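You operate a simulated robot arm through the tools that you are given. There is no shell and no other tool. Be economical: measure what you need, move in short steps, check, and stop when the job is done.

The job below is to be done with a simulated robot arm. You get a single attempt, and the scene is never put back.

JOB
Put the full refill bottle that says "foam" from the top of the belt bench on the top of the issue bench and the full refill bottle labelled "cream" on the top of the drain bench. Fetch the round tin that says "pins" from the back of the air bench and set it on the top of the drain bench. Put the small green pad on the back of the air bench away on the top of the steel desk. Take the large green pad and put it on the back end of the blue trolley's deck. Take the long blue block and put it on the layer sheet on the clear end of the packing bench. Pull the dryer drawer open. Do these in any order. Set down upright: full refill bottle, long blue block.

The check looks at the end state, three seconds after you hand in, the way a careful person would. Anything else that was tipped, shoved, dropped, spilled or broken makes it a failure.

ROBOT AND FRAMES
A 7-joint arm with a vacuum gripper on a trunk, on a base that drives. Base frame: it is fixed to the floor where the robot stands at the start and does not move with it; the origin is under the middle of the robot, x ahead of it, y to its left, z up; the surface under the hand at the start is at about z = 0.86. Lengths are in m, angles in degrees, forces in N, time in s.
Its first joint turns from -166.0 to 166.0 degrees. Places, roughly: back end of the blue trolley's deck [1.4, 5, 0.6]; dryer drawer [3.7, 0.6, 0.7]; full refill bottle [0.5, -0.25, 1]; large green pad (10x7x4 cm) [-0.5, 3.5, 0.9]; layer sheet (36x26x1 cm) [-1.1, 5.7, 0.9]; long blue block (17x6x9 cm) [-0.8, 4.1, 0.9]; round tin [0.75, 1.5, 1]; small green pad (6x4x4 cm) [0.9, 1.9, 0.9]; top of the drain bench [3.8, 0.6, 0.9]; top of the issue bench [-0.1, -2.3, 0.9]; top of the steel desk [-0.7, 3.7, 0.9]. Payload 1.06 kg.
Tool frame: the origin (TCP) lies in the middle of the cups' lips, and z points out of the cups. The gripper has 1 cup of 0.024 m across, covering 0.024 by 0.024 m (tool x, y); the bellows give 0.008 m. With the vacuum on, a cup seals on a smooth face that it is pressed against (1 to 4 N); it does not hold porous or soft things. The pull reaches 23 N.
Orientation is told as [roll, pitch, yaw] about the base's x, y, z axes, in that order, counted from this pose: with the cups facing straight down, the tool's x points along the base's -x, its y along +y and its z along -z.

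CONTROLS
- The arm moves only by the tool play_rows. Its argument "steps" is a list of rows, each an object of numbers (a shift or turn left out is 0, a gripper value left out holds the last): "tx", "ty", "tz": the shift along the tool's x, y, z in m; "ax", "ay", "az": the turn, a rotation vector about the tool's x, y, z in degrees. In form: [{"tx": .., "ty": .., "tz": .., "ax": .., "ay": .., "az": ..}, ...]. A call has 1 to 8 rows; each row is the pose to reach, as a shift and turn from the pose commanded when the call began, along the tool's axes at that moment. "vacuum" is the vacuum: 1 switches it on, 0 off, set as the call begins (left out, the last holds). A row lasts 0.2 s, in which the tool goes at most 0.05 m and 8.6 degrees; a call with a longer step from one row to the next is refused whole, and so is a gripper value outside its range. Where a pose cannot be reached the arm comes as near as it can. A force on the tool above 40 N (or 10 N above the force at the start of the call, whichever is more), or a blocked arm, ends the call early, and 0.2 s more pass. The pull builds up within a second once a cup has sealed. Time passes only in rows, and 0.2 s behind the last, so rows that repeat a pose give it time. It gives the time, the measured TCP pose, the force on the tool (base axes) and the pull of the vacuum at its end, in the units of the frame above (readings bear some noise), with the torque about the TCP (base axes, N m) and any sound that the robot's microphone picked up, and new pictures: "show" is both (left out), scene, wrist or none.
- Cameras (640 x 400 px; columns grow to the right, rows downward): "scene" is now at [0.1767, 0.1666, 1.4845]; the picture's right is [-0.50, -0.87, 0.00], its down [-0.54, 0.31, -0.79] and it looks along [0.68, -0.39, -0.62] (base axes); focal length 294 px, centre (320, 200). "wrist" rides on the gripper at [0.078, 0.019, -0.096] in the tool frame; the picture's right is [-0.23, 0.97, 0.00], its down [-0.71, -0.17, -0.68] and it looks along [-0.67, -0.16, 0.73] (tool axes); focal length 243 px, centre (320, 200). There is no depth. A picture from a camera that has moved, and an enlarged one, comes with that camera's place and axes in the base frame and with its lens.
- drive_base(legs): drives the robot by 1 to 6 legs, each [ahead, left, turn to the left] in m, m and degrees, along the robot's own axes; the way and the turn of a leg run together, so that a leg with both is an arc; at most 1.5 m and 180 degrees a leg. The arm and the cameras ride along, it lands a little off, and it stops where it bumps. It gives what a move gives, and a new picture of the scene camera.
- pan_tilt(pan, tilt): turns the head with the scene camera to pan (to the left, within 120 degrees either way) and tilt (down, from -29 to 69), counted from straight ahead of the robot. It gives what a move gives, and a new picture of the scene camera.
- enlarge(camera, box): a new picture of the part [left, top, right, bottom] of that camera's present view, enlarged. No time passes.
- hand_in(): hands the job in; it is judged then, once.

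Work in short steps. Places have to be worked out from the pictures, the camera data and where the tool is seen: move nearer, look again, correct. Check each grasp and each placing, and mend what went wrong. You have 196 turns and 260 pictures in all, those below and enlarged ones among them. Switch the vacuum off and draw the arm clear of the work before you hand the job in, unless the task says otherwise.

The tools are called after ">>>" as a command line: name --argument value ..., lists and objects as JSON in quotes. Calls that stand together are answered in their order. play_rows: Moves the arm, as the interface text tells. Its arguments: {"type":"object","properties":{"steps":{"type":"array","items":{"type":"object","properties":{"tx":{"type":"number"},"ty":{"type":"number"},"tz":{"type":"number"},"ax":{"type":"number"},"ay":{"type":"number"},"az":{"type":"number"}}}},"vacuum":{"type":"number"},"show":{"type":"string","enum":["both","scene","wrist","none"]}},"required":["steps"]} The other tools are called the same way: drive_base (legs) drives the base; pan_tilt (pan, tilt) turns the head that bears the scene camera; enlarge (camera, box) takes an enlarged picture of a part of a camera's view; hand_in () hands the job in.

At the start:

```text
t: 0.0
position: [0.6797, -0.1978, 1.1512]
ee_rot: [0.0, 0.0, 0.0]
force: [0.7, 0.0, -0.4]
ft_torque: [0.01, 0.0, 0.0]
pull: 0.0
robot x, y, heading: [0.0012, -0.0017, -0.2]
head pan, tilt: [-29.8, 38.2]
```

scene: 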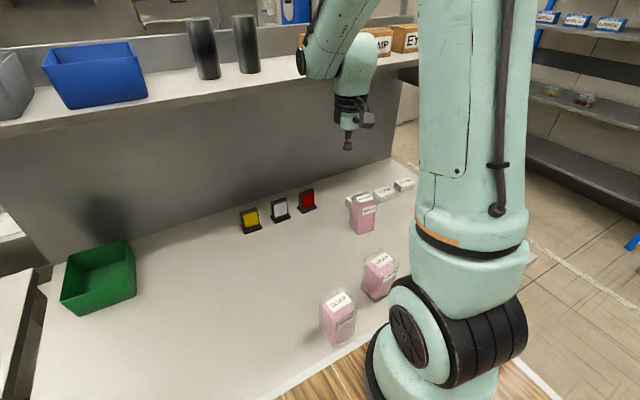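
wrist: 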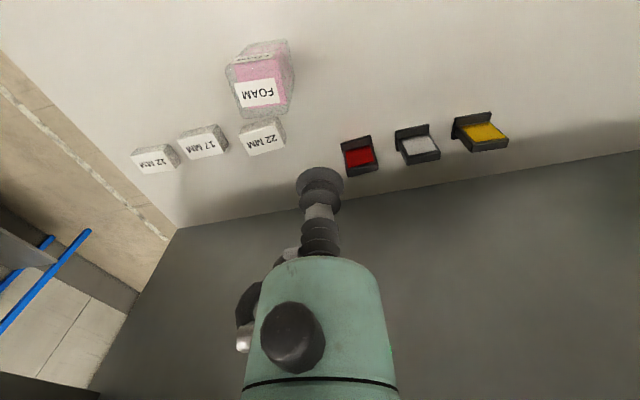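

The scene shows three pink bottles on the bench. I look closer to read labels and fill levels.

>>> enlarge --camera "scene" --box '[300, 160, 440, 360]'

>>> enlarge --camera "wrist" --box '[120, 20, 340, 180]'

```text
2.00 times, centred on (370, 260) of scene
camera zoom: at [0.1767, 0.1666, 1.4845], right [-0.5, -0.87, 0.0], down [-0.54, 0.31, -0.79], along [0.68, -0.39, -0.62], focal length 588 px, centre (220, 80)
```

zoom: 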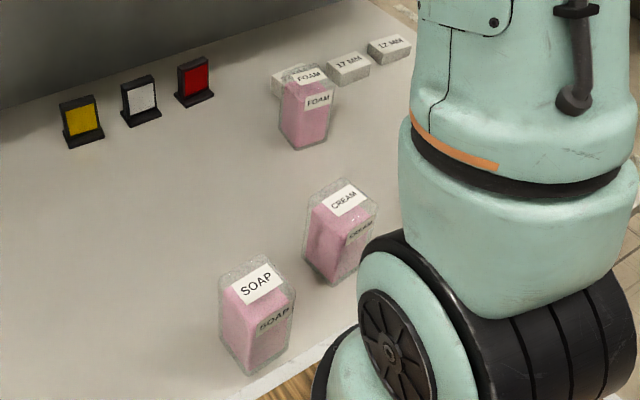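

```text
2.50 times, centred on (230, 100) of wrist
camera zoom: at [0.6015, -0.1791, 1.2453], right [0.23, 0.97, 0.0], down [0.71, -0.17, 0.68], along [0.67, -0.16, -0.73], focal length 606 px, centre (545, 450)
```

zoom: 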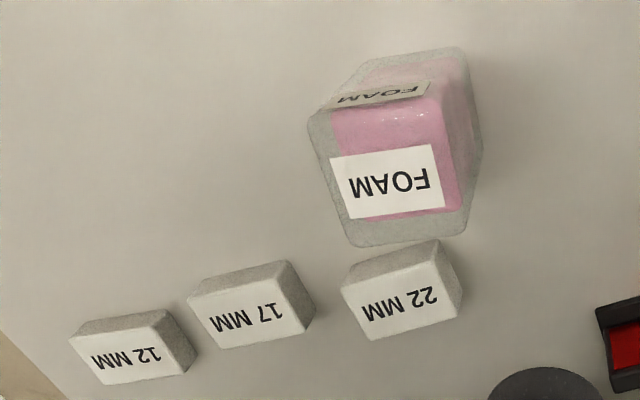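

All three bottles look full. Triangulating both cameras puts FOAM's top at about (0.679, -0.264, 0.975), and CREAM's at about (0.48, -0.17). I move above FOAM.

>>> play_rows --steps '[{"ty": -0.045}, {"ty": -0.066, "tz": 0.04}, {"ty": -0.066, "tz": 0.085}, {"ty": -0.066, "tz": 0.13}, {"ty": -0.066, "tz": 0.13}]' --show "both"

```text
t: 1.2
position: [0.6792, -0.2643, 1.0208]
ee_rot: [0.0, 0.1, 0.0]
force: [-0.1, -0.1, -0.3]
ft_torque: [0.0, -0.03, -0.02]
pull: 0.0
robot x, y, heading: [0.0007, -0.001, -0.2]
head pan, tilt: [-29.8, 38.2]
camera scene: at [0.1766, 0.1666, 1.4845], right [-0.5, -0.87, 0.0], down [-0.54, 0.31, -0.79], along [0.68, -0.39, -0.62], focal length 294 px, centre (320, 200)
camera wrist: at [0.6009, -0.2456, 1.1153], right [0.24, 0.97, 0.0], down [0.71, -0.17, 0.68], along [0.67, -0.16, -0.73], focal length 243 px, centre (320, 200)
```

scene: 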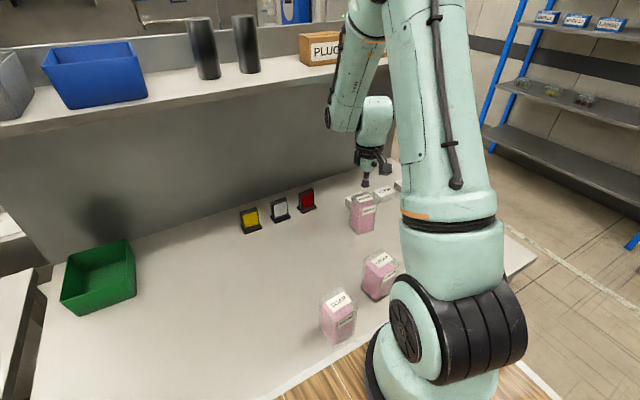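
wrist: 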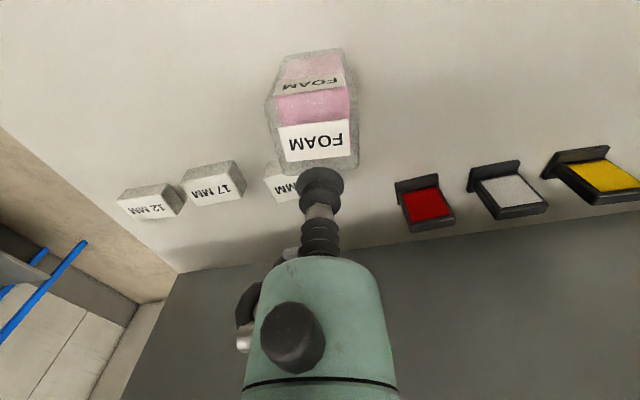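

Label centre re-computes to (0.678, -0.266), straight below the cup. I descend gently with vacuum on.

>>> play_rows --steps '[{"tz": 0.03}, {"tz": 0.04}, {"tz": 0.046}, {"tz": 0.049}, {"tz": 0.049}, {"tz": 0.049}]' --vacuum 1 --show "wrist"

```text
t: 2.6
position: [0.6797, -0.2624, 0.971]
ee_rot: [0.1, 0.1, -0.1]
force: [2.1, 2.0, 8.8]
ft_torque: [0.02, 0.03, 0.03]
pull: 22.6
robot x, y, heading: [0.0003, -0.002, 0.1]
head pan, tilt: [-29.8, 38.2]
camera wrist: at [0.6014, -0.2451, 1.0666], right [0.23, 0.97, 0.0], down [0.71, -0.17, 0.68], along [0.67, -0.16, -0.73], focal length 243 px, centre (320, 200)
```

wrist: 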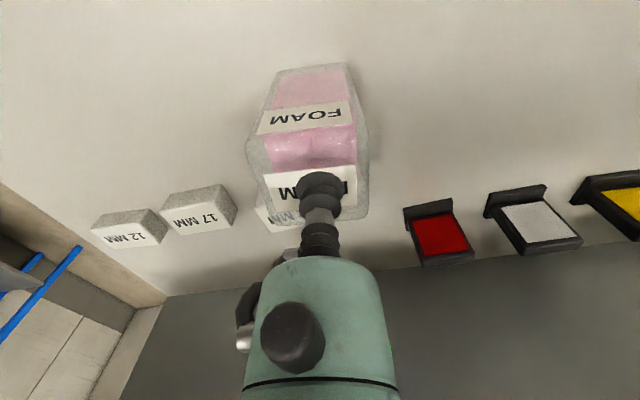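

Sealed at 22.6 N. I lift slowly.

>>> play_rows --steps '[{"tz": -0.006}, {"tz": -0.015}, {"tz": -0.03}, {"tz": -0.05}, {"tz": -0.075}, {"tz": -0.1}, {"tz": -0.12}, {"tz": -0.12}]' --show "both"

```text
t: 4.4
position: [0.6787, -0.2644, 1.0929]
ee_rot: [0.0, 0.1, 0.0]
force: [-0.3, 0.3, -2.3]
ft_torque: [0.0, 0.0, 0.03]
pull: 22.5
robot x, y, heading: [0.0018, 0.0004, 0.0]
head pan, tilt: [-29.8, 38.2]
camera scene: at [0.1769, 0.1666, 1.4844], right [-0.5, -0.87, 0.0], down [-0.54, 0.31, -0.79], along [0.68, -0.39, -0.62], focal length 294 px, centre (320, 200)
camera wrist: at [0.6013, -0.2456, 1.1868], right [0.24, 0.97, 0.0], down [0.71, -0.17, 0.68], along [0.67, -0.16, -0.73], focal length 243 px, centre (320, 200)
```

scene: 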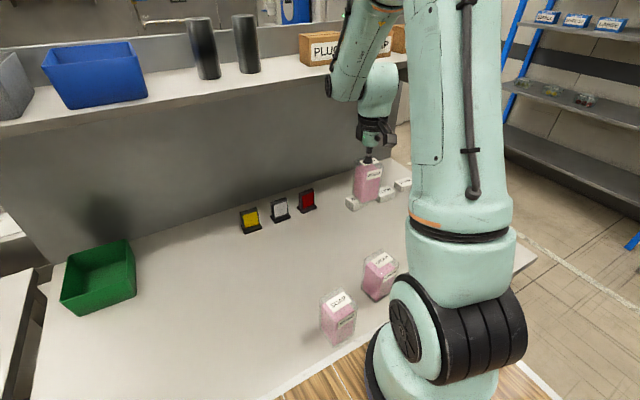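
wrist: 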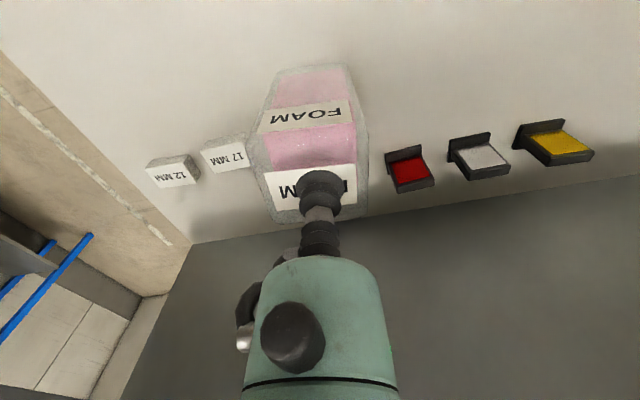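

Held, about 2 N. I raise it further to clear the other bottles, and look around to the right.

>>> play_rows --steps '[{"tz": -0.03}, {"tz": -0.06}, {"tz": -0.09}, {"tz": -0.12}, {"tz": -0.12}]' --show "none"

>>> pan_tilt --pan -100 --tilt 25

>>> pan_tilt --pan 100 --tilt 25

>>> pan_tilt --pan 40 --tilt 25

```text
t: 5.6
position: [0.6797, -0.2639, 1.2122]
ee_rot: [-0.1, 0.1, 0.0]
force: [0.1, 0.1, -2.1]
ft_torque: [-0.01, 0.01, -0.01]
pull: 23.3
robot x, y, heading: [0.0008, -0.001, -0.1]
head pan, tilt: [-29.8, 38.2]
```

```text
t: 7.0
position: [0.6786, -0.2637, 1.2106]
ee_rot: [0.0, 0.1, 0.0]
force: [0.1, -0.2, -3.1]
ft_torque: [0.0, 0.01, 0.0]
pull: 23.2
robot x, y, heading: [0.0039, -0.0002, -0.1]
head pan, tilt: [-100.0, 25.0]
camera scene: at [0.0861, 0.1187, 1.5051], right [-0.98, 0.17, 0.0], down [0.07, 0.42, -0.91], along [-0.16, -0.89, -0.42], focal length 294 px, centre (320, 200)
```

scene: 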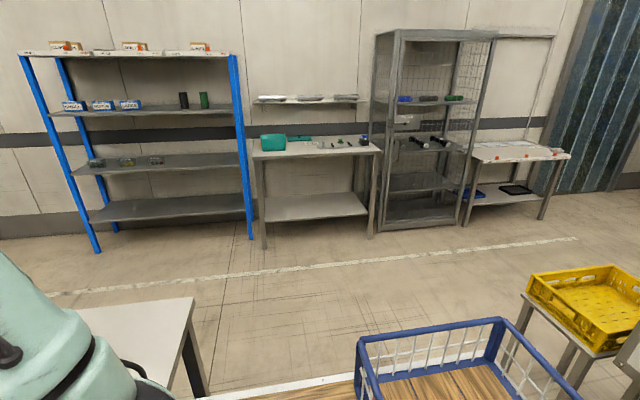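

```text
t: 9.9
position: [0.6801, -0.2636, 1.2117]
ee_rot: [0.0, 0.1, 0.0]
force: [0.5, -0.5, -2.6]
ft_torque: [-0.01, 0.03, -0.02]
pull: 23.5
robot x, y, heading: [0.0011, 0.0027, -0.1]
head pan, tilt: [100.0, 25.0]
camera scene: at [0.0861, 0.3002, 1.5052], right [0.98, 0.17, 0.0], down [0.07, -0.42, -0.91], along [-0.16, 0.89, -0.42], focal length 294 px, centre (320, 200)
```

scene: 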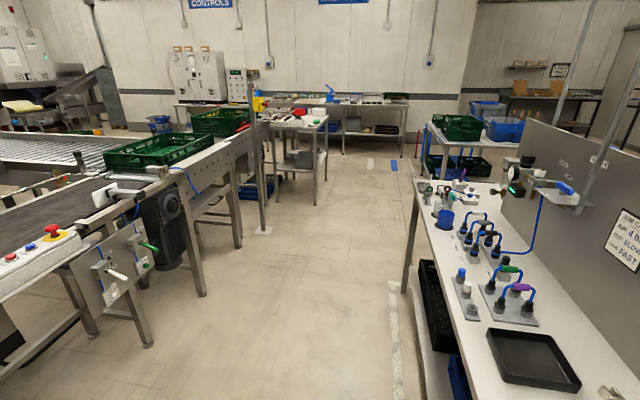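

```text
t: 11.2
position: [0.6798, -0.263, 1.2115]
ee_rot: [0.0, 0.0, -0.1]
force: [0.1, 0.0, -3.5]
ft_torque: [0.02, 0.0, 0.01]
pull: 22.8
robot x, y, heading: [0.0039, -0.0012, 0.0]
head pan, tilt: [40.0, 25.0]
camera scene: at [0.1726, 0.2687, 1.5051], right [0.64, -0.77, 0.0], down [-0.32, -0.27, -0.91], along [0.69, 0.58, -0.42], focal length 294 px, centre (320, 200)
```

scene: 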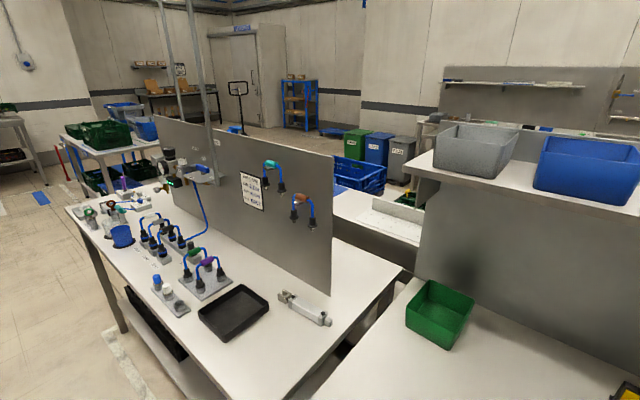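

Issue bench is the wall bench with the teal tub. I check what's the blue basket near the robot's rear and zoom on the issue bench.

>>> pan_tilt --pan -120 --tilt 55

>>> pan_tilt --pan -100 --tilt 20

>>> enlarge --camera "scene" --box '[230, 80, 400, 200]'

```text
t: 13.7
position: [0.679, -0.2634, 1.2119]
ee_rot: [-0.1, 0.0, 0.0]
force: [-0.3, 0.1, -2.8]
ft_torque: [0.0, 0.01, 0.02]
pull: 22.9
robot x, y, heading: [0.0025, 0.0007, 0.1]
head pan, tilt: [-120.0, 55.0]
camera scene: at [0.066, 0.147, 1.4612], right [-0.87, 0.5, 0.0], down [0.41, 0.71, -0.57], along [-0.29, -0.5, -0.82], focal length 294 px, centre (320, 200)
```

scene: 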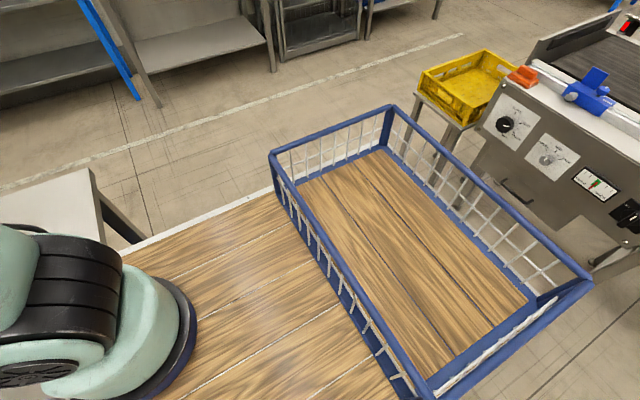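

```text
t: 14.7
position: [0.6784, -0.2633, 1.2118]
ee_rot: [-0.1, 0.1, 0.0]
force: [0.4, -0.7, -3.2]
ft_torque: [0.0, -0.01, 0.02]
pull: 22.7
robot x, y, heading: [0.0007, 0.0008, 0.1]
head pan, tilt: [-100.0, 20.0]
camera scene: at [0.0859, 0.1177, 1.5132], right [-0.98, 0.17, 0.0], down [0.06, 0.34, -0.94], along [-0.16, -0.93, -0.34], focal length 294 px, centre (320, 200)
```

scene: 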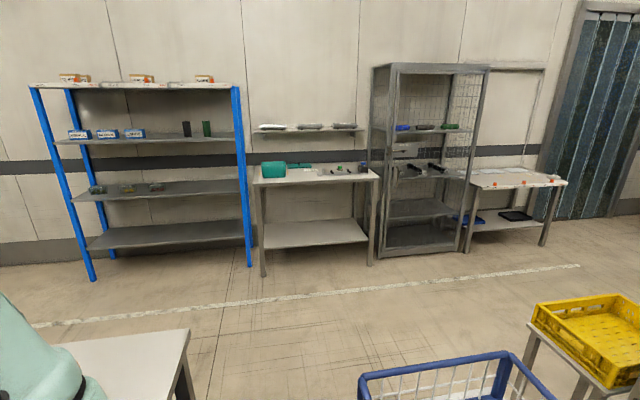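

```text
3.33 times, centred on (315, 140) of scene
camera zoom: at [0.0859, 0.1177, 1.5132], right [-0.98, 0.17, 0.0], down [0.06, 0.34, -0.94], along [-0.16, -0.93, -0.34], focal length 980 px, centre (337, 400)
```

zoom: 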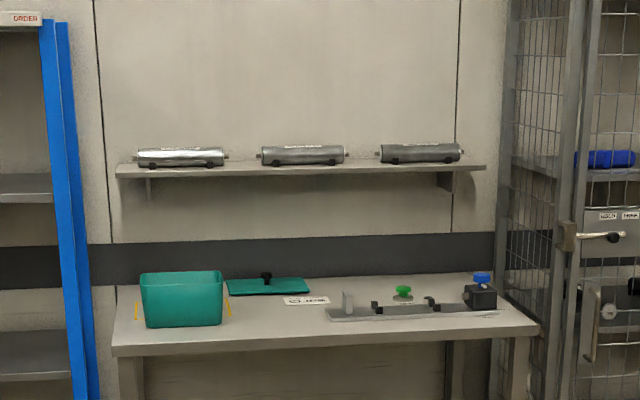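

Before driving I want to know the base's footprint, so I look straight down around it.

>>> pan_tilt --pan 110 --tilt 65

>>> pan_tilt --pan -70 --tilt 60

>>> pan_tilt --pan 45 --tilt 65

```text
t: 17.8
position: [0.6791, -0.2635, 1.2119]
ee_rot: [0.0, 0.1, 0.0]
force: [-0.1, 0.1, -4.1]
ft_torque: [-0.01, -0.01, -0.02]
pull: 23.2
robot x, y, heading: [-0.0004, -0.0021, 0.1]
head pan, tilt: [110.0, 65.0]
camera scene: at [0.0813, 0.2665, 1.4495], right [0.94, 0.34, 0.0], down [0.31, -0.85, -0.42], along [-0.14, 0.4, -0.91], focal length 294 px, centre (320, 200)
```

scene: 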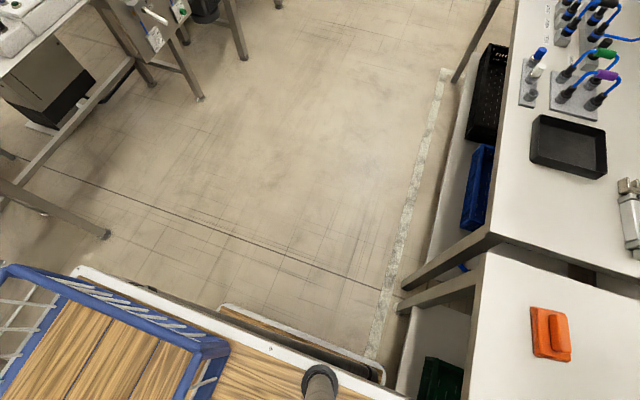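

```text
t: 20.4
position: [0.6795, -0.2638, 1.2123]
ee_rot: [0.1, 0.1, 0.0]
force: [-0.2, 0.3, -1.8]
ft_torque: [0.01, 0.03, -0.01]
pull: 23.1
robot x, y, heading: [0.001, 0.0012, 0.3]
head pan, tilt: [-70.0, 60.0]
camera scene: at [0.1249, 0.1468, 1.4551], right [-0.94, -0.34, 0.0], down [-0.3, 0.81, -0.5], along [0.17, -0.47, -0.87], focal length 294 px, centre (320, 200)
```

scene: 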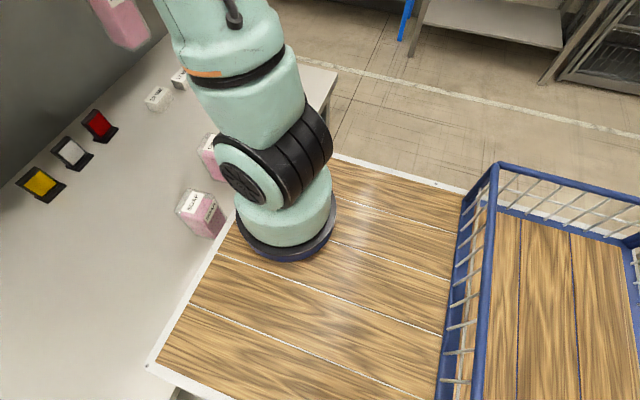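

```text
t: 22.4
position: [0.6786, -0.2637, 1.2118]
ee_rot: [0.0, 0.1, 0.0]
force: [0.9, 0.2, -2.4]
ft_torque: [0.02, 0.02, -0.02]
pull: 23.0
robot x, y, heading: [0.0021, -0.001, -0.1]
head pan, tilt: [45.0, 65.0]
camera scene: at [0.145, 0.2523, 1.4495], right [0.71, -0.71, 0.0], down [-0.64, -0.64, -0.42], along [0.3, 0.3, -0.91], focal length 294 px, centre (320, 200)
```

scene: 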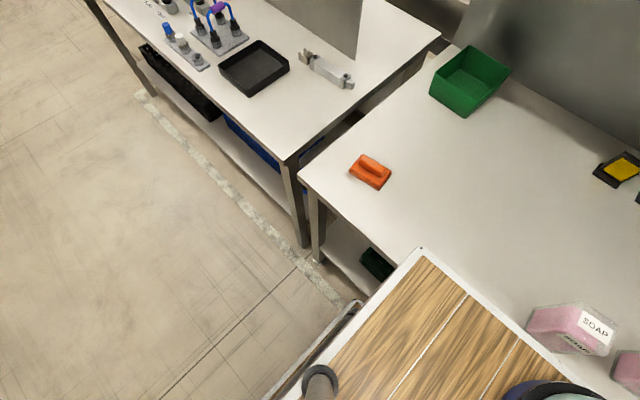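

The base is compact (deck roughly x −0.45…0.40, y ±0.3). I back off a bit, slide right along the bench end, then turn to face the issue bench.

>>> drive_base --legs '[[-0.15, 0, 0], [0, -0.5, 0], [0, -0.5, 0]]'

>>> pan_tilt --pan -20 --tilt 35

>>> drive_base --legs '[[0, 0, -90]]'

```text
t: 28.8
position: [0.5366, -1.2574, 1.2126]
ee_rot: [0.0, 0.2, 0.5]
force: [-0.4, -0.6, -2.5]
ft_torque: [0.04, 0.0, 0.02]
pull: 23.2
robot x, y, heading: [-0.1422, -0.9982, 0.4]
head pan, tilt: [45.0, 65.0]
camera scene: at [-0.0019, -0.746, 1.4495], right [0.71, -0.7, 0.0], down [-0.64, -0.65, -0.42], along [0.3, 0.3, -0.91], focal length 294 px, centre (320, 200)
```

scene: 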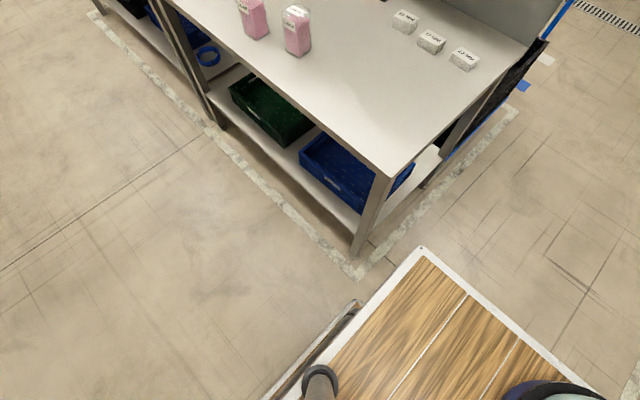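

```text
t: 30.2
position: [0.5366, -1.2575, 1.2126]
ee_rot: [0.0, 0.1, 0.5]
force: [-0.6, -0.3, -3.2]
ft_torque: [0.02, 0.04, 0.01]
pull: 23.1
robot x, y, heading: [-0.1472, -1.0006, 0.4]
head pan, tilt: [-20.0, 35.0]
camera scene: at [0.0386, -0.8186, 1.4893], right [-0.33, -0.94, 0.0], down [-0.54, 0.19, -0.82], along [0.77, -0.27, -0.57], focal length 294 px, centre (320, 200)
```

scene: 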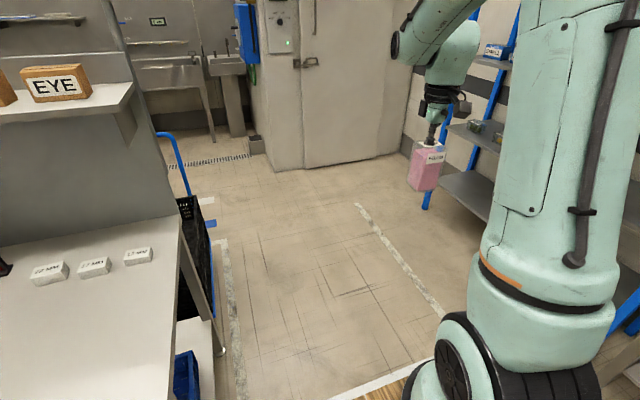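

```text
t: 34.4
position: [-0.4074, -1.6801, 1.2109]
ee_rot: [0.0, 0.1, -89.9]
force: [-0.3, -0.9, -3.3]
ft_torque: [0.0, 0.04, 0.01]
pull: 22.8
robot x, y, heading: [-0.1427, -1.0012, -90.0]
head pan, tilt: [-20.0, 35.0]
camera scene: at [0.0372, -1.1828, 1.4894], right [-0.94, 0.34, 0.0], down [0.2, 0.54, -0.82], along [-0.28, -0.77, -0.57], focal length 294 px, centre (320, 200)
```

scene: 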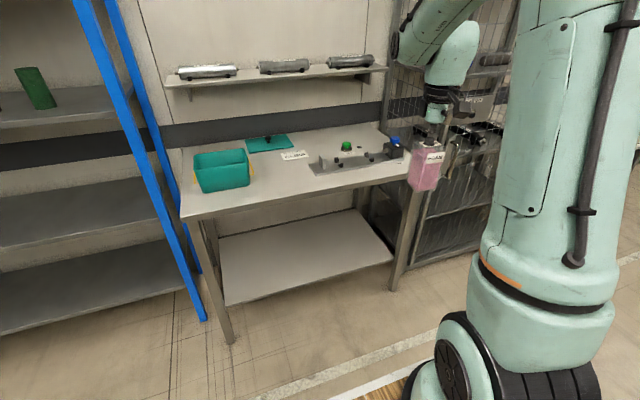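

The bench is clear between the tub and the fixture; target spot ≈ (−0.18, −2.19). I drive so the bottle is above it.

>>> drive_base --legs '[[0, 0.227, 0], [0.5, 0, 0]]'

```text
t: 38.7
position: [-0.1764, -2.1763, 1.2119]
ee_rot: [-0.1, 0.1, -89.6]
force: [0.3, 0.2, -2.3]
ft_torque: [-0.02, -0.01, -0.01]
pull: 22.8
robot x, y, heading: [0.0833, -1.4963, -89.8]
head pan, tilt: [-20.0, 35.0]
camera scene: at [0.2664, -1.6772, 1.4894], right [-0.94, 0.34, 0.0], down [0.19, 0.54, -0.82], along [-0.28, -0.77, -0.57], focal length 294 px, centre (320, 200)
```

scene: 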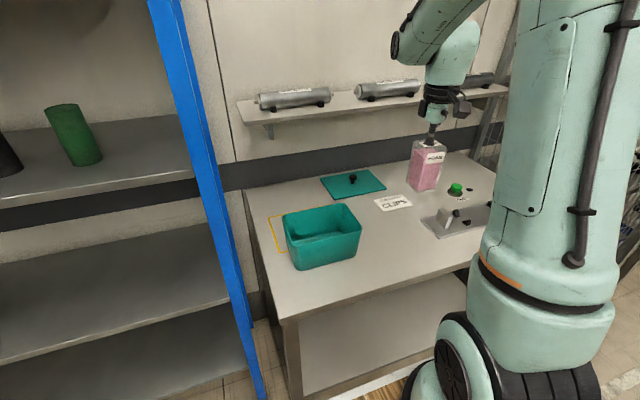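

Bottle is over the bench. I lower most of the way and check.

>>> play_rows --steps '[{"tz": 0.03}, {"tz": 0.07}, {"tz": 0.11}, {"tz": 0.15}, {"tz": 0.19}, {"tz": 0.215}, {"tz": 0.215}]' --show "both"

```text
t: 40.3
position: [-0.1755, -2.1747, 0.998]
ee_rot: [0.0, 0.0, -89.6]
force: [0.3, 1.0, -2.4]
ft_torque: [0.0, -0.03, 0.03]
pull: 22.6
robot x, y, heading: [0.084, -1.4917, -89.5]
head pan, tilt: [-20.0, 35.0]
camera scene: at [0.2664, -1.6771, 1.4894], right [-0.94, 0.34, 0.0], down [0.19, 0.54, -0.82], along [-0.28, -0.77, -0.57], focal length 294 px, centre (320, 200)
camera wrist: at [-0.157, -2.0968, 1.0918], right [0.97, -0.23, 0.0], down [-0.17, -0.71, 0.68], along [-0.16, -0.67, -0.73], focal length 243 px, centre (320, 200)
```

scene: 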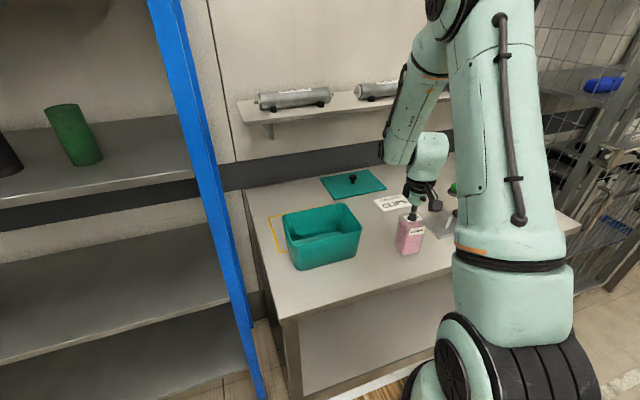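
wrist: 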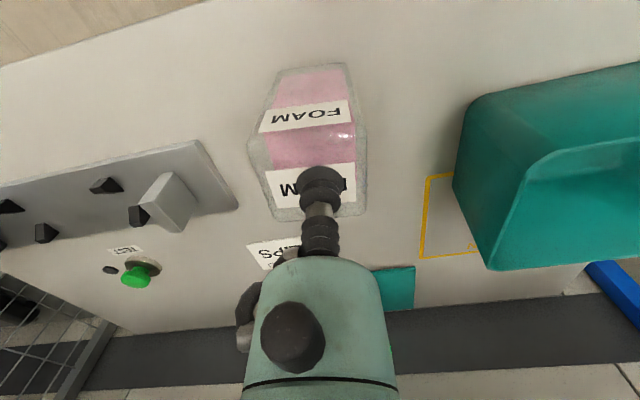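

Clear all round. I lower to contact in small steps.

>>> play_rows --steps '[{"tz": 0.01}, {"tz": 0.018}, {"tz": 0.022}, {"tz": 0.025}, {"tz": 0.027}, {"tz": 0.027}]' --show "wrist"

```text
t: 41.7
position: [-0.1743, -2.1746, 0.9704]
ee_rot: [0.1, 0.1, -89.5]
force: [3.0, 0.7, 11.1]
ft_torque: [0.03, 0.03, 0.03]
pull: 23.0
robot x, y, heading: [0.0838, -1.496, -89.8]
head pan, tilt: [-20.0, 35.0]
camera wrist: at [-0.1567, -2.0972, 1.065], right [0.97, -0.23, 0.0], down [-0.17, -0.71, 0.68], along [-0.16, -0.67, -0.73], focal length 243 px, centre (320, 200)
```

wrist: 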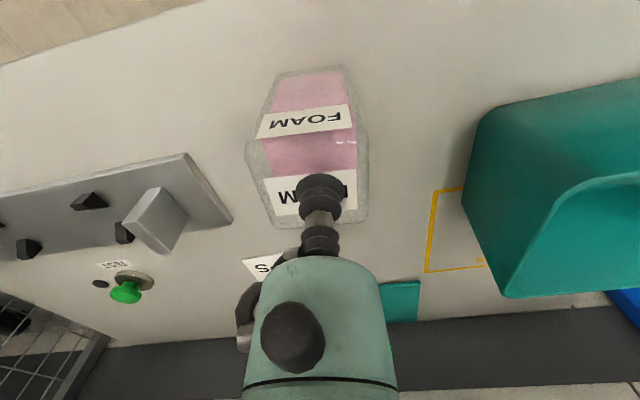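

Contact confirmed (11 N upward). Release, wait, then rise.

>>> play_rows --steps '[{"tz": -0.002}, {"tz": -0.003}, {"tz": -0.003}, {"tz": -0.003}, {"tz": -0.003}, {"tz": -0.003}]' --vacuum 0 --show "none"

>>> play_rows --steps '[{"tz": -0.01}, {"tz": -0.03}, {"tz": -0.07}, {"tz": -0.12}, {"tz": -0.17}, {"tz": -0.22}, {"tz": -0.22}]' --show "wrist"

```text
t: 43.1
position: [-0.1749, -2.1749, 0.9727]
ee_rot: [0.1, 0.0, -89.6]
force: [0.0, 0.5, 1.7]
ft_torque: [-0.02, -0.03, 0.02]
pull: 0.0
robot x, y, heading: [0.084, -1.4962, -89.9]
head pan, tilt: [-20.0, 35.0]
```

```text
t: 44.7
position: [-0.1753, -2.1774, 1.1919]
ee_rot: [0.1, 0.1, -89.6]
force: [0.4, -0.1, 0.0]
ft_torque: [-0.01, 0.0, -0.03]
pull: 0.1
robot x, y, heading: [0.0819, -1.4971, -89.5]
head pan, tilt: [-20.0, 35.0]
camera wrist: at [-0.1571, -2.0996, 1.2869], right [0.97, -0.23, 0.0], down [-0.17, -0.71, 0.68], along [-0.16, -0.67, -0.73], focal length 243 px, centre (320, 200)
```

wrist: 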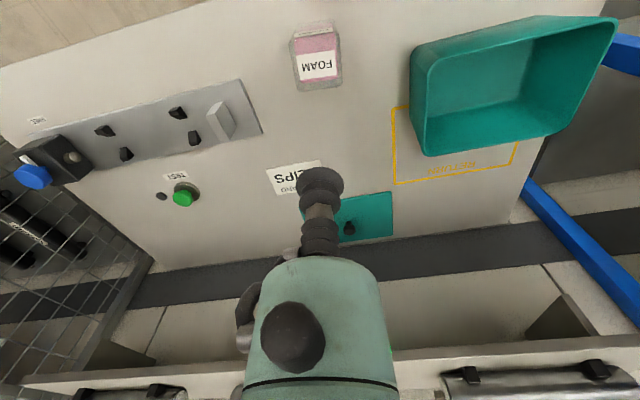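

FOAM stands well on the issue bench. I go back the same way to CREAM, at robot pose about (−0.15, 0.09).

>>> drive_base --legs '[[-0.5, 0, 0], [0, -0.23, 0], [0, 0, 90], [0, 0.55, 0], [0, 0.54, 0]]'

>>> play_rows --steps '[{"tz": 0.04}, {"tz": 0.07}, {"tz": 0.07}]' --show "wrist"

```text
t: 58.2
position: [0.5395, -0.1727, 1.192]
ee_rot: [0.0, 0.1, -0.7]
force: [0.5, -0.1, 0.3]
ft_torque: [0.0, 0.01, 0.0]
pull: 0.1
robot x, y, heading: [-0.1386, 0.1013, -0.2]
head pan, tilt: [-20.0, 35.0]
camera scene: at [0.0493, 0.2765, 1.4894], right [-0.35, -0.94, 0.0], down [-0.54, 0.2, -0.82], along [0.77, -0.29, -0.57], focal length 294 px, centre (320, 200)
```

scene: 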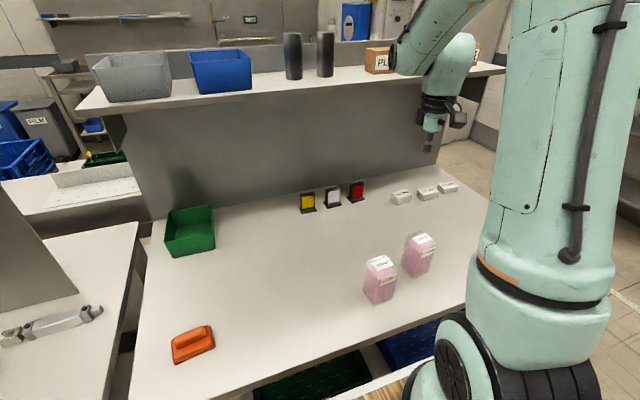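

```text
t: 59.0
position: [0.539, -0.1724, 1.1231]
ee_rot: [0.0, 0.1, -0.6]
force: [-0.1, -0.6, 0.3]
ft_torque: [-0.03, 0.01, 0.01]
pull: 0.0
robot x, y, heading: [-0.1393, 0.099, -0.6]
head pan, tilt: [-20.0, 35.0]
camera wrist: at [0.4621, -0.1526, 1.2173], right [0.25, 0.97, 0.0], down [0.71, -0.18, 0.68], along [0.66, -0.17, -0.73], focal length 243 px, centre (320, 200)
```

wrist: 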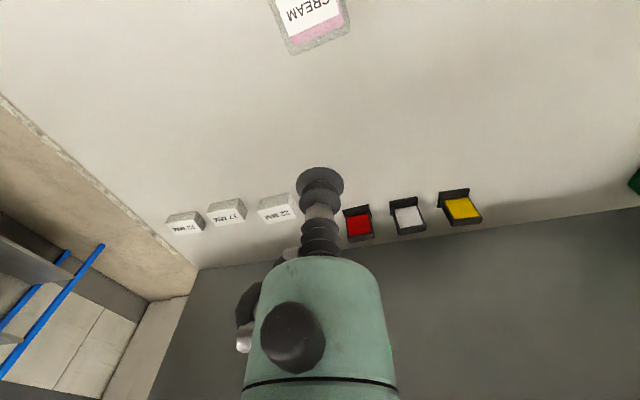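

Both cameras agree CREAM's top is at (0.482, −0.168, 0.975). I move over it and lower to just above.

>>> play_rows --steps '[{"tx": 0.03}, {"tx": 0.057, "ty": 0.004, "tz": 0.02}, {"tx": 0.057, "ty": 0.004, "tz": 0.06}, {"tx": 0.057, "ty": 0.004, "tz": 0.1}, {"tx": 0.057, "ty": 0.004, "tz": 0.125}, {"tx": 0.057, "ty": 0.004, "tz": 0.125}]' --show "wrist"

```text
t: 60.5
position: [0.4832, -0.1665, 0.9962]
ee_rot: [0.0, 0.0, -0.7]
force: [-0.3, 1.2, -0.2]
ft_torque: [0.02, 0.0, 0.08]
pull: 0.1
robot x, y, heading: [-0.1389, 0.0978, -0.8]
head pan, tilt: [-20.0, 35.0]
camera wrist: at [0.4048, -0.1475, 1.0912], right [0.25, 0.97, 0.0], down [0.71, -0.18, 0.68], along [0.66, -0.17, -0.73], focal length 243 px, centre (320, 200)
```

wrist: 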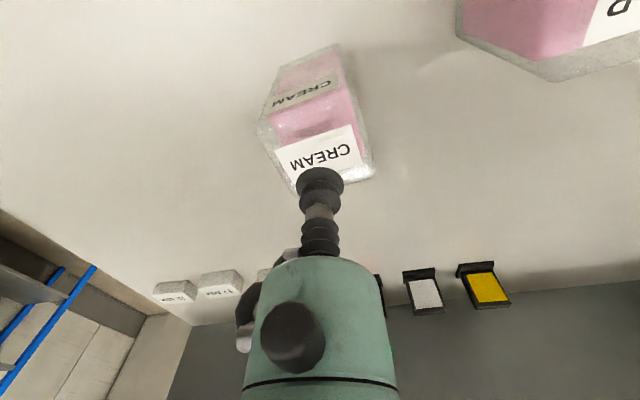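

Cup is nearly centred; I shift 5 mm back and press down with vacuum.

>>> play_rows --steps '[{"tx": 0.005, "tz": 0.01}, {"tx": 0.005, "tz": 0.018}, {"tx": 0.005, "tz": 0.022}, {"tx": 0.005, "tz": 0.024}, {"tx": 0.005, "tz": 0.024}, {"tx": 0.005, "tz": 0.024}]' --vacuum 1 --show "none"

>>> play_rows --steps '[{"tz": -0.005}, {"tz": -0.015}, {"tz": -0.035}, {"tz": -0.07}, {"tz": -0.11}, {"tz": -0.15}, {"tz": -0.19}, {"tz": -0.22}]' --show "wrist"

```text
t: 61.9
position: [0.4783, -0.1682, 0.974]
ee_rot: [0.0, 0.0, -0.7]
force: [-0.7, -2.8, 6.2]
ft_torque: [-0.01, 0.02, 0.01]
pull: 23.2
robot x, y, heading: [-0.1387, 0.0971, -0.8]
head pan, tilt: [-20.0, 35.0]
```

```text
t: 63.6
position: [0.4785, -0.1665, 1.1928]
ee_rot: [0.0, 0.1, -0.8]
force: [-0.7, -0.9, -3.7]
ft_torque: [0.01, 0.04, 0.01]
pull: 22.5
robot x, y, heading: [-0.1365, 0.1018, -0.7]
head pan, tilt: [-20.0, 35.0]
camera wrist: at [0.4006, -0.1478, 1.288], right [0.25, 0.97, 0.0], down [0.71, -0.18, 0.68], along [0.66, -0.17, -0.73], focal length 243 px, centre (320, 200)
```

wrist: 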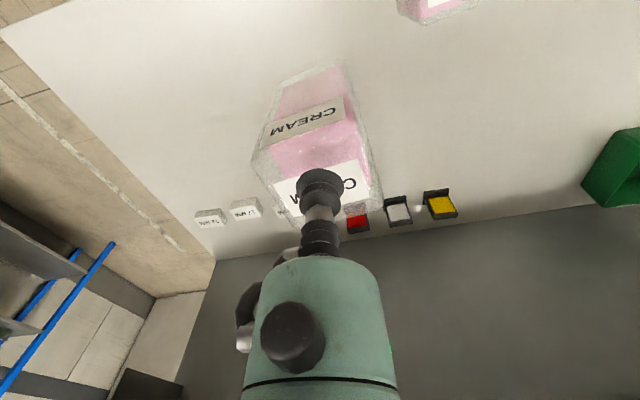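

CREAM is held. I drive right to the aisle past the bench end and look along +x toward the drain bench.

>>> drive_base --legs '[[0, -0.6, 0], [0, -0.6, 0]]'

>>> pan_tilt --pan 10 --tilt 20

```text
t: 70.1
position: [0.4683, -1.3721, 1.1929]
ee_rot: [-0.1, 0.1, -0.4]
force: [0.2, 0.4, -3.1]
ft_torque: [-0.01, 0.03, 0.0]
pull: 22.8
robot x, y, heading: [-0.1491, -1.1075, -0.7]
head pan, tilt: [-20.0, 35.0]
camera scene: at [0.0381, -0.9288, 1.4894], right [-0.35, -0.94, 0.0], down [-0.54, 0.2, -0.82], along [0.77, -0.29, -0.57], focal length 294 px, centre (320, 200)
```

scene: 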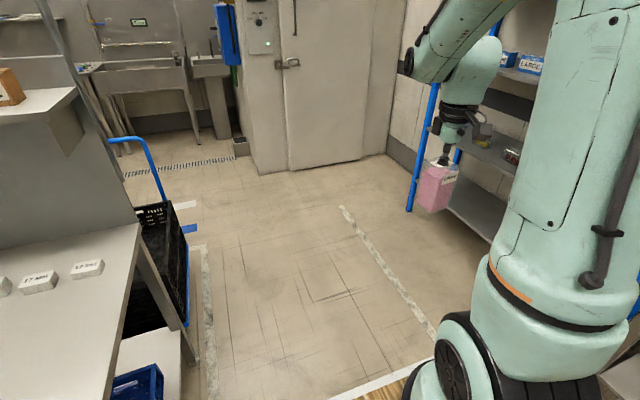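

```text
t: 71.0
position: [0.4689, -1.3707, 1.1927]
ee_rot: [-0.1, 0.1, -0.5]
force: [0.8, -0.5, -2.1]
ft_torque: [-0.03, 0.01, 0.03]
pull: 22.9
robot x, y, heading: [-0.1468, -1.1082, -0.4]
head pan, tilt: [10.0, 20.0]
camera scene: at [0.0474, -0.8826, 1.5132], right [0.16, -0.99, 0.0], down [-0.34, -0.06, -0.94], along [0.93, 0.15, -0.34], focal length 294 px, centre (320, 200)
```

scene: 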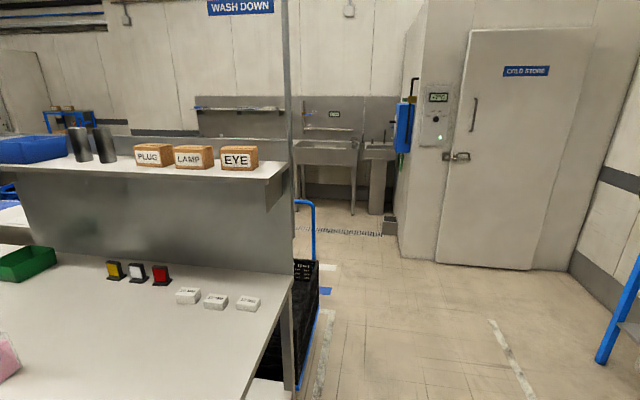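

The aisle runs ahead between the dolly (left, y≈−0.6) and the cold store (x≈2.6, y<−1.26). I bring the bottle to the middle in front, then drive ahead.

>>> play_rows --steps '[{"ty": 0.04, "tx": -0.015}, {"ty": 0.08, "tx": -0.03}, {"ty": 0.12, "tx": -0.045}, {"ty": 0.16, "tx": -0.06}, {"ty": 0.2, "tx": -0.075}, {"ty": 0.24, "tx": -0.09}, {"ty": 0.265, "tx": -0.1}, {"ty": 0.265, "tx": -0.1}]' --show "none"

>>> pan_tilt --pan 25 --tilt 25

>>> drive_base --legs '[[1.4, 0, 0]]'

```text
t: 72.8
position: [0.5712, -1.1061, 1.1927]
ee_rot: [0.0, -0.1, -0.5]
force: [0.9, -0.3, -3.7]
ft_torque: [0.04, -0.04, 0.01]
pull: 23.0
robot x, y, heading: [-0.1454, -1.1052, -0.9]
head pan, tilt: [10.0, 20.0]
```

```text
t: 73.6
position: [0.5711, -1.1067, 1.1929]
ee_rot: [0.0, 0.1, -0.5]
force: [-0.2, -0.4, -2.7]
ft_torque: [0.02, -0.02, 0.01]
pull: 23.0
robot x, y, heading: [-0.1469, -1.1029, -0.6]
head pan, tilt: [25.0, 25.0]
camera scene: at [0.0395, -0.8597, 1.5052], right [0.41, -0.91, 0.0], down [-0.38, -0.17, -0.91], along [0.83, 0.38, -0.42], focal length 294 px, centre (320, 200)
```

scene: 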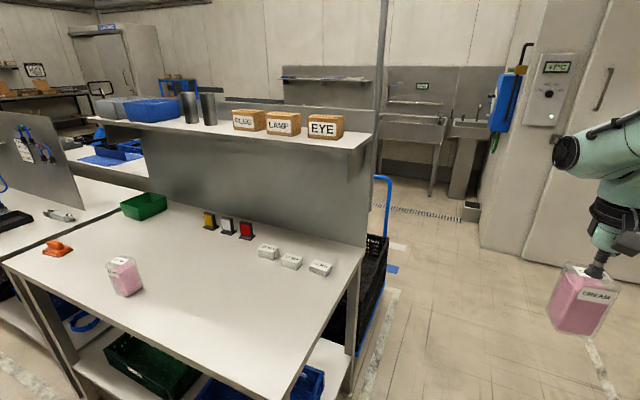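

```text
t: 80.5
position: [1.9647, -1.1136, 1.1925]
ee_rot: [-0.1, 0.0, -0.3]
force: [-0.1, -0.2, -2.4]
ft_torque: [-0.02, -0.01, -0.04]
pull: 23.1
robot x, y, heading: [1.2451, -1.1152, -0.4]
head pan, tilt: [25.0, 25.0]
camera scene: at [1.4328, -0.869, 1.5051], right [0.42, -0.91, 0.0], down [-0.38, -0.18, -0.91], along [0.82, 0.38, -0.42], focal length 294 px, centre (320, 200)
```

scene: 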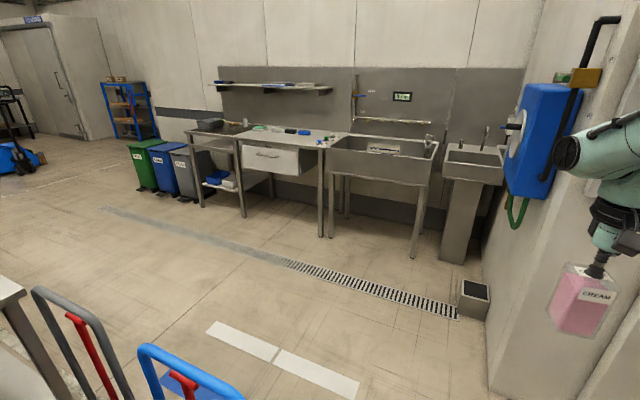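

The wash-down wall shows the drain bench with a drawer. I zoom on it.

>>> enlarge --camera "scene" --box '[175, 70, 375, 195]'

```text
3.20 times, centred on (275, 132) of scene
camera zoom: at [1.4328, -0.869, 1.5051], right [0.42, -0.91, 0.0], down [-0.38, -0.18, -0.91], along [0.82, 0.38, -0.42], focal length 940 px, centre (464, 416)
```

zoom: 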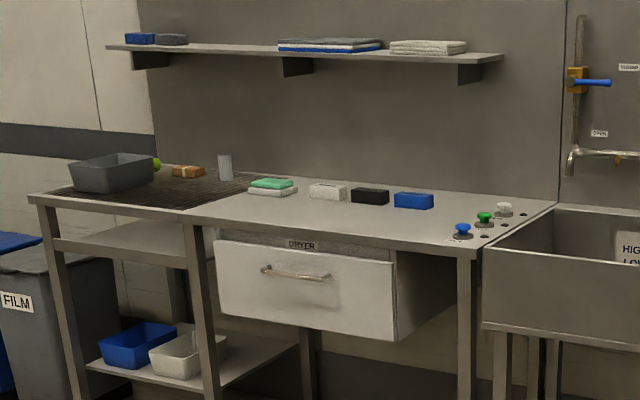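

Drawer labelled DRYER under the drain bench; front edge about x≈3.62, y 0.1…1.14. I drive diagonally through the gap and check the dolly clearance by looking down left.

>>> drive_base --legs '[[0.95, 0.3, 0]]'

>>> pan_tilt --pan 100 --tilt 50

>>> pan_tilt --pan -50 --tilt 35

```text
t: 84.6
position: [2.7481, -0.8663, 1.192]
ee_rot: [0.1, 0.1, 0.1]
force: [-0.5, -0.1, -2.8]
ft_torque: [-0.01, 0.0, 0.04]
pull: 23.4
robot x, y, heading: [2.0302, -0.8714, 0.1]
head pan, tilt: [25.0, 25.0]
stopped in leg 1: the robot was blocked; the commanded pose is now the measured one
camera scene: at [2.214, -0.6253, 1.5052], right [0.42, -0.91, 0.0], down [-0.38, -0.18, -0.91], along [0.82, 0.38, -0.42], focal length 294 px, centre (320, 200)
```

scene: 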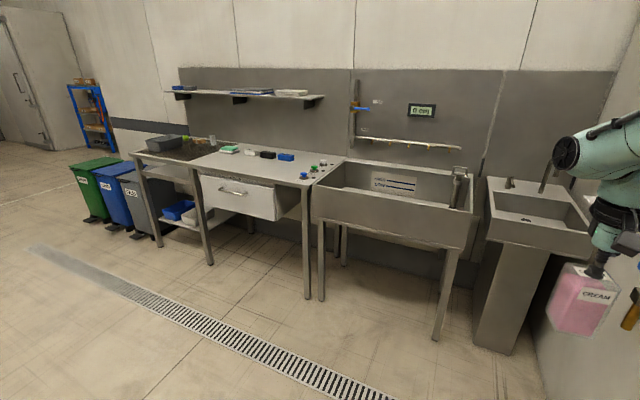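

```text
t: 86.1
position: [2.7472, -0.8668, 1.192]
ee_rot: [0.0, 0.1, 0.0]
force: [0.1, -0.7, -3.8]
ft_torque: [0.02, 0.0, -0.02]
pull: 22.6
robot x, y, heading: [2.0262, -0.8733, 0.0]
head pan, tilt: [100.0, 50.0]
camera scene: at [2.1172, -0.5885, 1.4677], right [0.98, 0.17, 0.0], down [0.13, -0.75, -0.64], along [-0.11, 0.63, -0.77], focal length 294 px, centre (320, 200)
```

scene: 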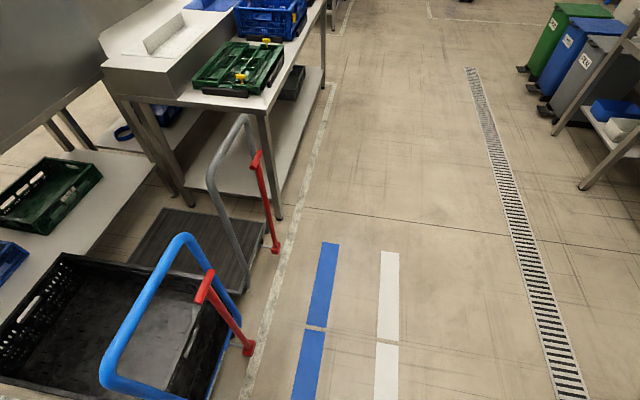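

```text
t: 88.4
position: [2.7483, -0.8661, 1.193]
ee_rot: [0.0, 0.1, 0.1]
force: [0.0, 0.4, -2.1]
ft_torque: [0.04, 0.02, -0.02]
pull: 23.0
robot x, y, heading: [2.0314, -0.8725, 0.1]
head pan, tilt: [-50.0, 35.0]
camera scene: at [2.1874, -0.7317, 1.4894], right [-0.76, -0.64, 0.0], down [-0.37, 0.44, -0.82], along [0.53, -0.63, -0.57], focal length 294 px, centre (320, 200)
```

scene: 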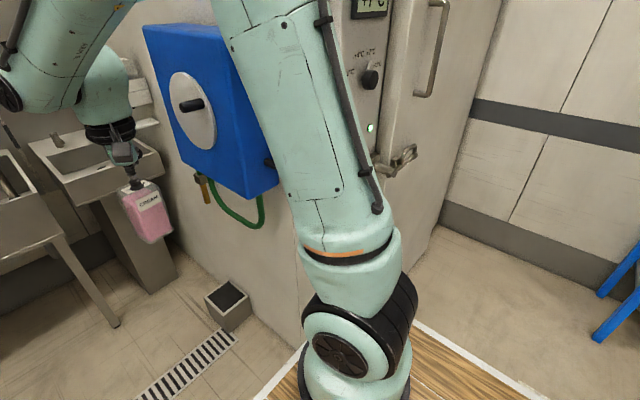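

Blocked by something — either cold-store corner front right or the dolly handle rear left. I look down at both.

>>> pan_tilt --pan -100 --tilt 60

>>> pan_tilt --pan 120 --tilt 66

>>> pan_tilt --pan -20 --tilt 66

```text
t: 89.6
position: [2.7469, -0.8673, 1.1919]
ee_rot: [0.0, 0.1, 0.0]
force: [0.0, -0.1, -3.1]
ft_torque: [0.03, 0.04, 0.01]
pull: 23.2
robot x, y, heading: [2.0268, -0.8731, -0.0]
head pan, tilt: [-100.0, 60.0]
camera scene: at [2.1193, -0.73, 1.4551], right [-0.99, 0.17, 0.0], down [0.15, 0.85, -0.5], along [-0.09, -0.49, -0.87], focal length 294 px, centre (320, 200)
```

scene: 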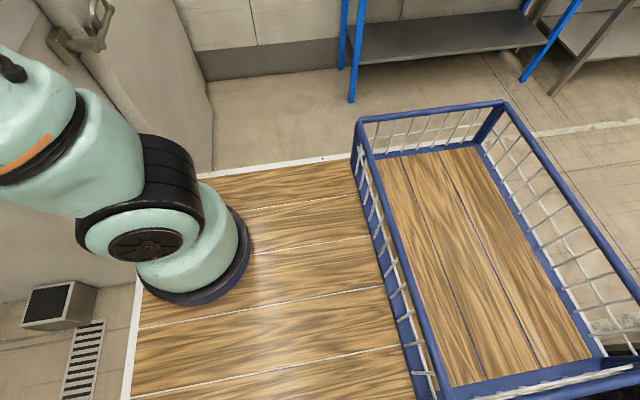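

```text
t: 92.8
position: [2.7472, -0.8656, 1.1926]
ee_rot: [0.0, 0.1, 0.1]
force: [-0.7, 0.2, -3.3]
ft_torque: [0.0, -0.02, -0.02]
pull: 22.9
robot x, y, heading: [2.0299, -0.8749, -0.0]
head pan, tilt: [120.0, 66.0]
camera scene: at [2.1009, -0.6129, 1.4485], right [0.87, 0.5, 0.0], down [0.46, -0.79, -0.41], along [-0.2, 0.35, -0.91], focal length 294 px, centre (320, 200)
```

scene: 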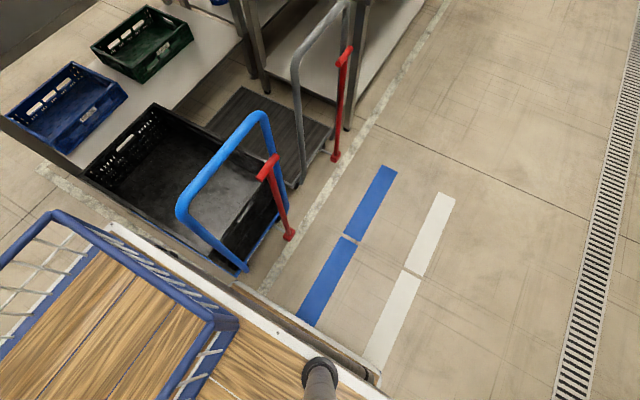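

```text
t: 95.0
position: [2.7483, -0.8652, 1.1934]
ee_rot: [-0.1, 0.2, 0.2]
force: [-0.2, -0.7, -3.2]
ft_torque: [0.01, 0.01, 0.01]
pull: 23.4
robot x, y, heading: [2.0285, -0.8709, 0.1]
head pan, tilt: [-20.0, 66.0]
camera scene: at [2.1866, -0.6846, 1.4485], right [-0.34, -0.94, 0.0], down [-0.86, 0.31, -0.41], along [0.38, -0.14, -0.91], focal length 294 px, centre (320, 200)
```

scene: 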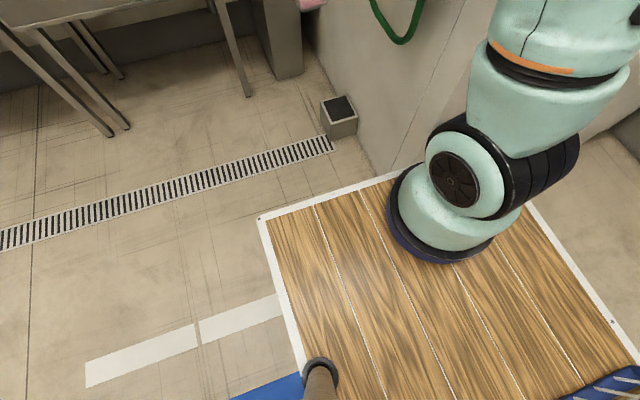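

The deck's front edge met the cold-store corner (about (2.4, −0.92)); dolly handle is at about (1.78, −0.58). The gap is ~0.72 m wide, so I'll back off and go through it at a 60° heading.

>>> drive_base --legs '[[-0.5, 0, 0], [0, -0.41, 0], [0, 0, 60]]'

>>> pan_tilt --pan 10 --tilt 45

```text
t: 98.1
position: [2.2495, -0.8674, 1.1917]
ee_rot: [0.0, 0.1, 0.0]
force: [-0.2, -0.4, -3.7]
ft_torque: [-0.02, 0.01, 0.02]
pull: 23.1
robot x, y, heading: [1.529, -0.8767, -0.1]
head pan, tilt: [-20.0, 66.0]
stopped in leg 2: the robot was blocked; the commanded pose is now the measured one
camera scene: at [1.6885, -0.6854, 1.4485], right [-0.34, -0.94, 0.0], down [-0.86, 0.31, -0.41], along [0.38, -0.14, -0.91], focal length 294 px, centre (320, 200)
```

scene: 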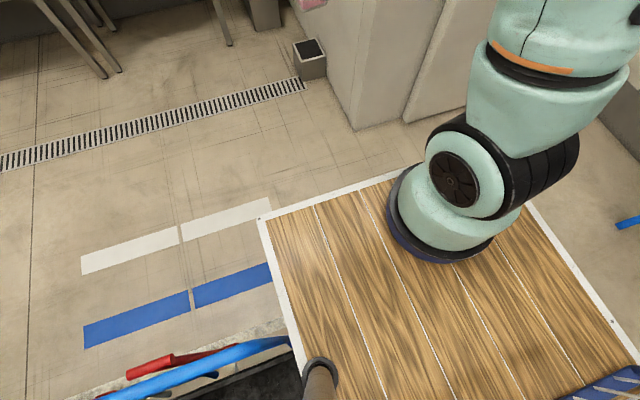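

```text
t: 99.1
position: [2.2499, -0.869, 1.1928]
ee_rot: [0.0, 0.1, 0.0]
force: [-0.5, 0.5, -2.9]
ft_torque: [0.01, 0.0, 0.02]
pull: 22.5
robot x, y, heading: [1.5256, -0.8722, 0.2]
head pan, tilt: [10.0, 45.0]
camera scene: at [1.7127, -0.6511, 1.4745], right [0.17, -0.99, 0.0], down [-0.7, -0.12, -0.71], along [0.7, 0.12, -0.71], focal length 294 px, centre (320, 200)
```

scene: 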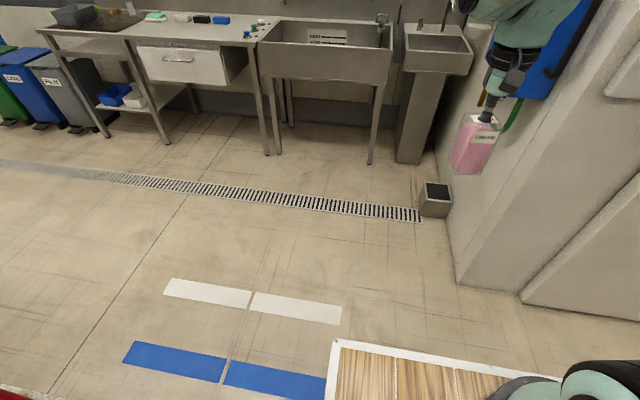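

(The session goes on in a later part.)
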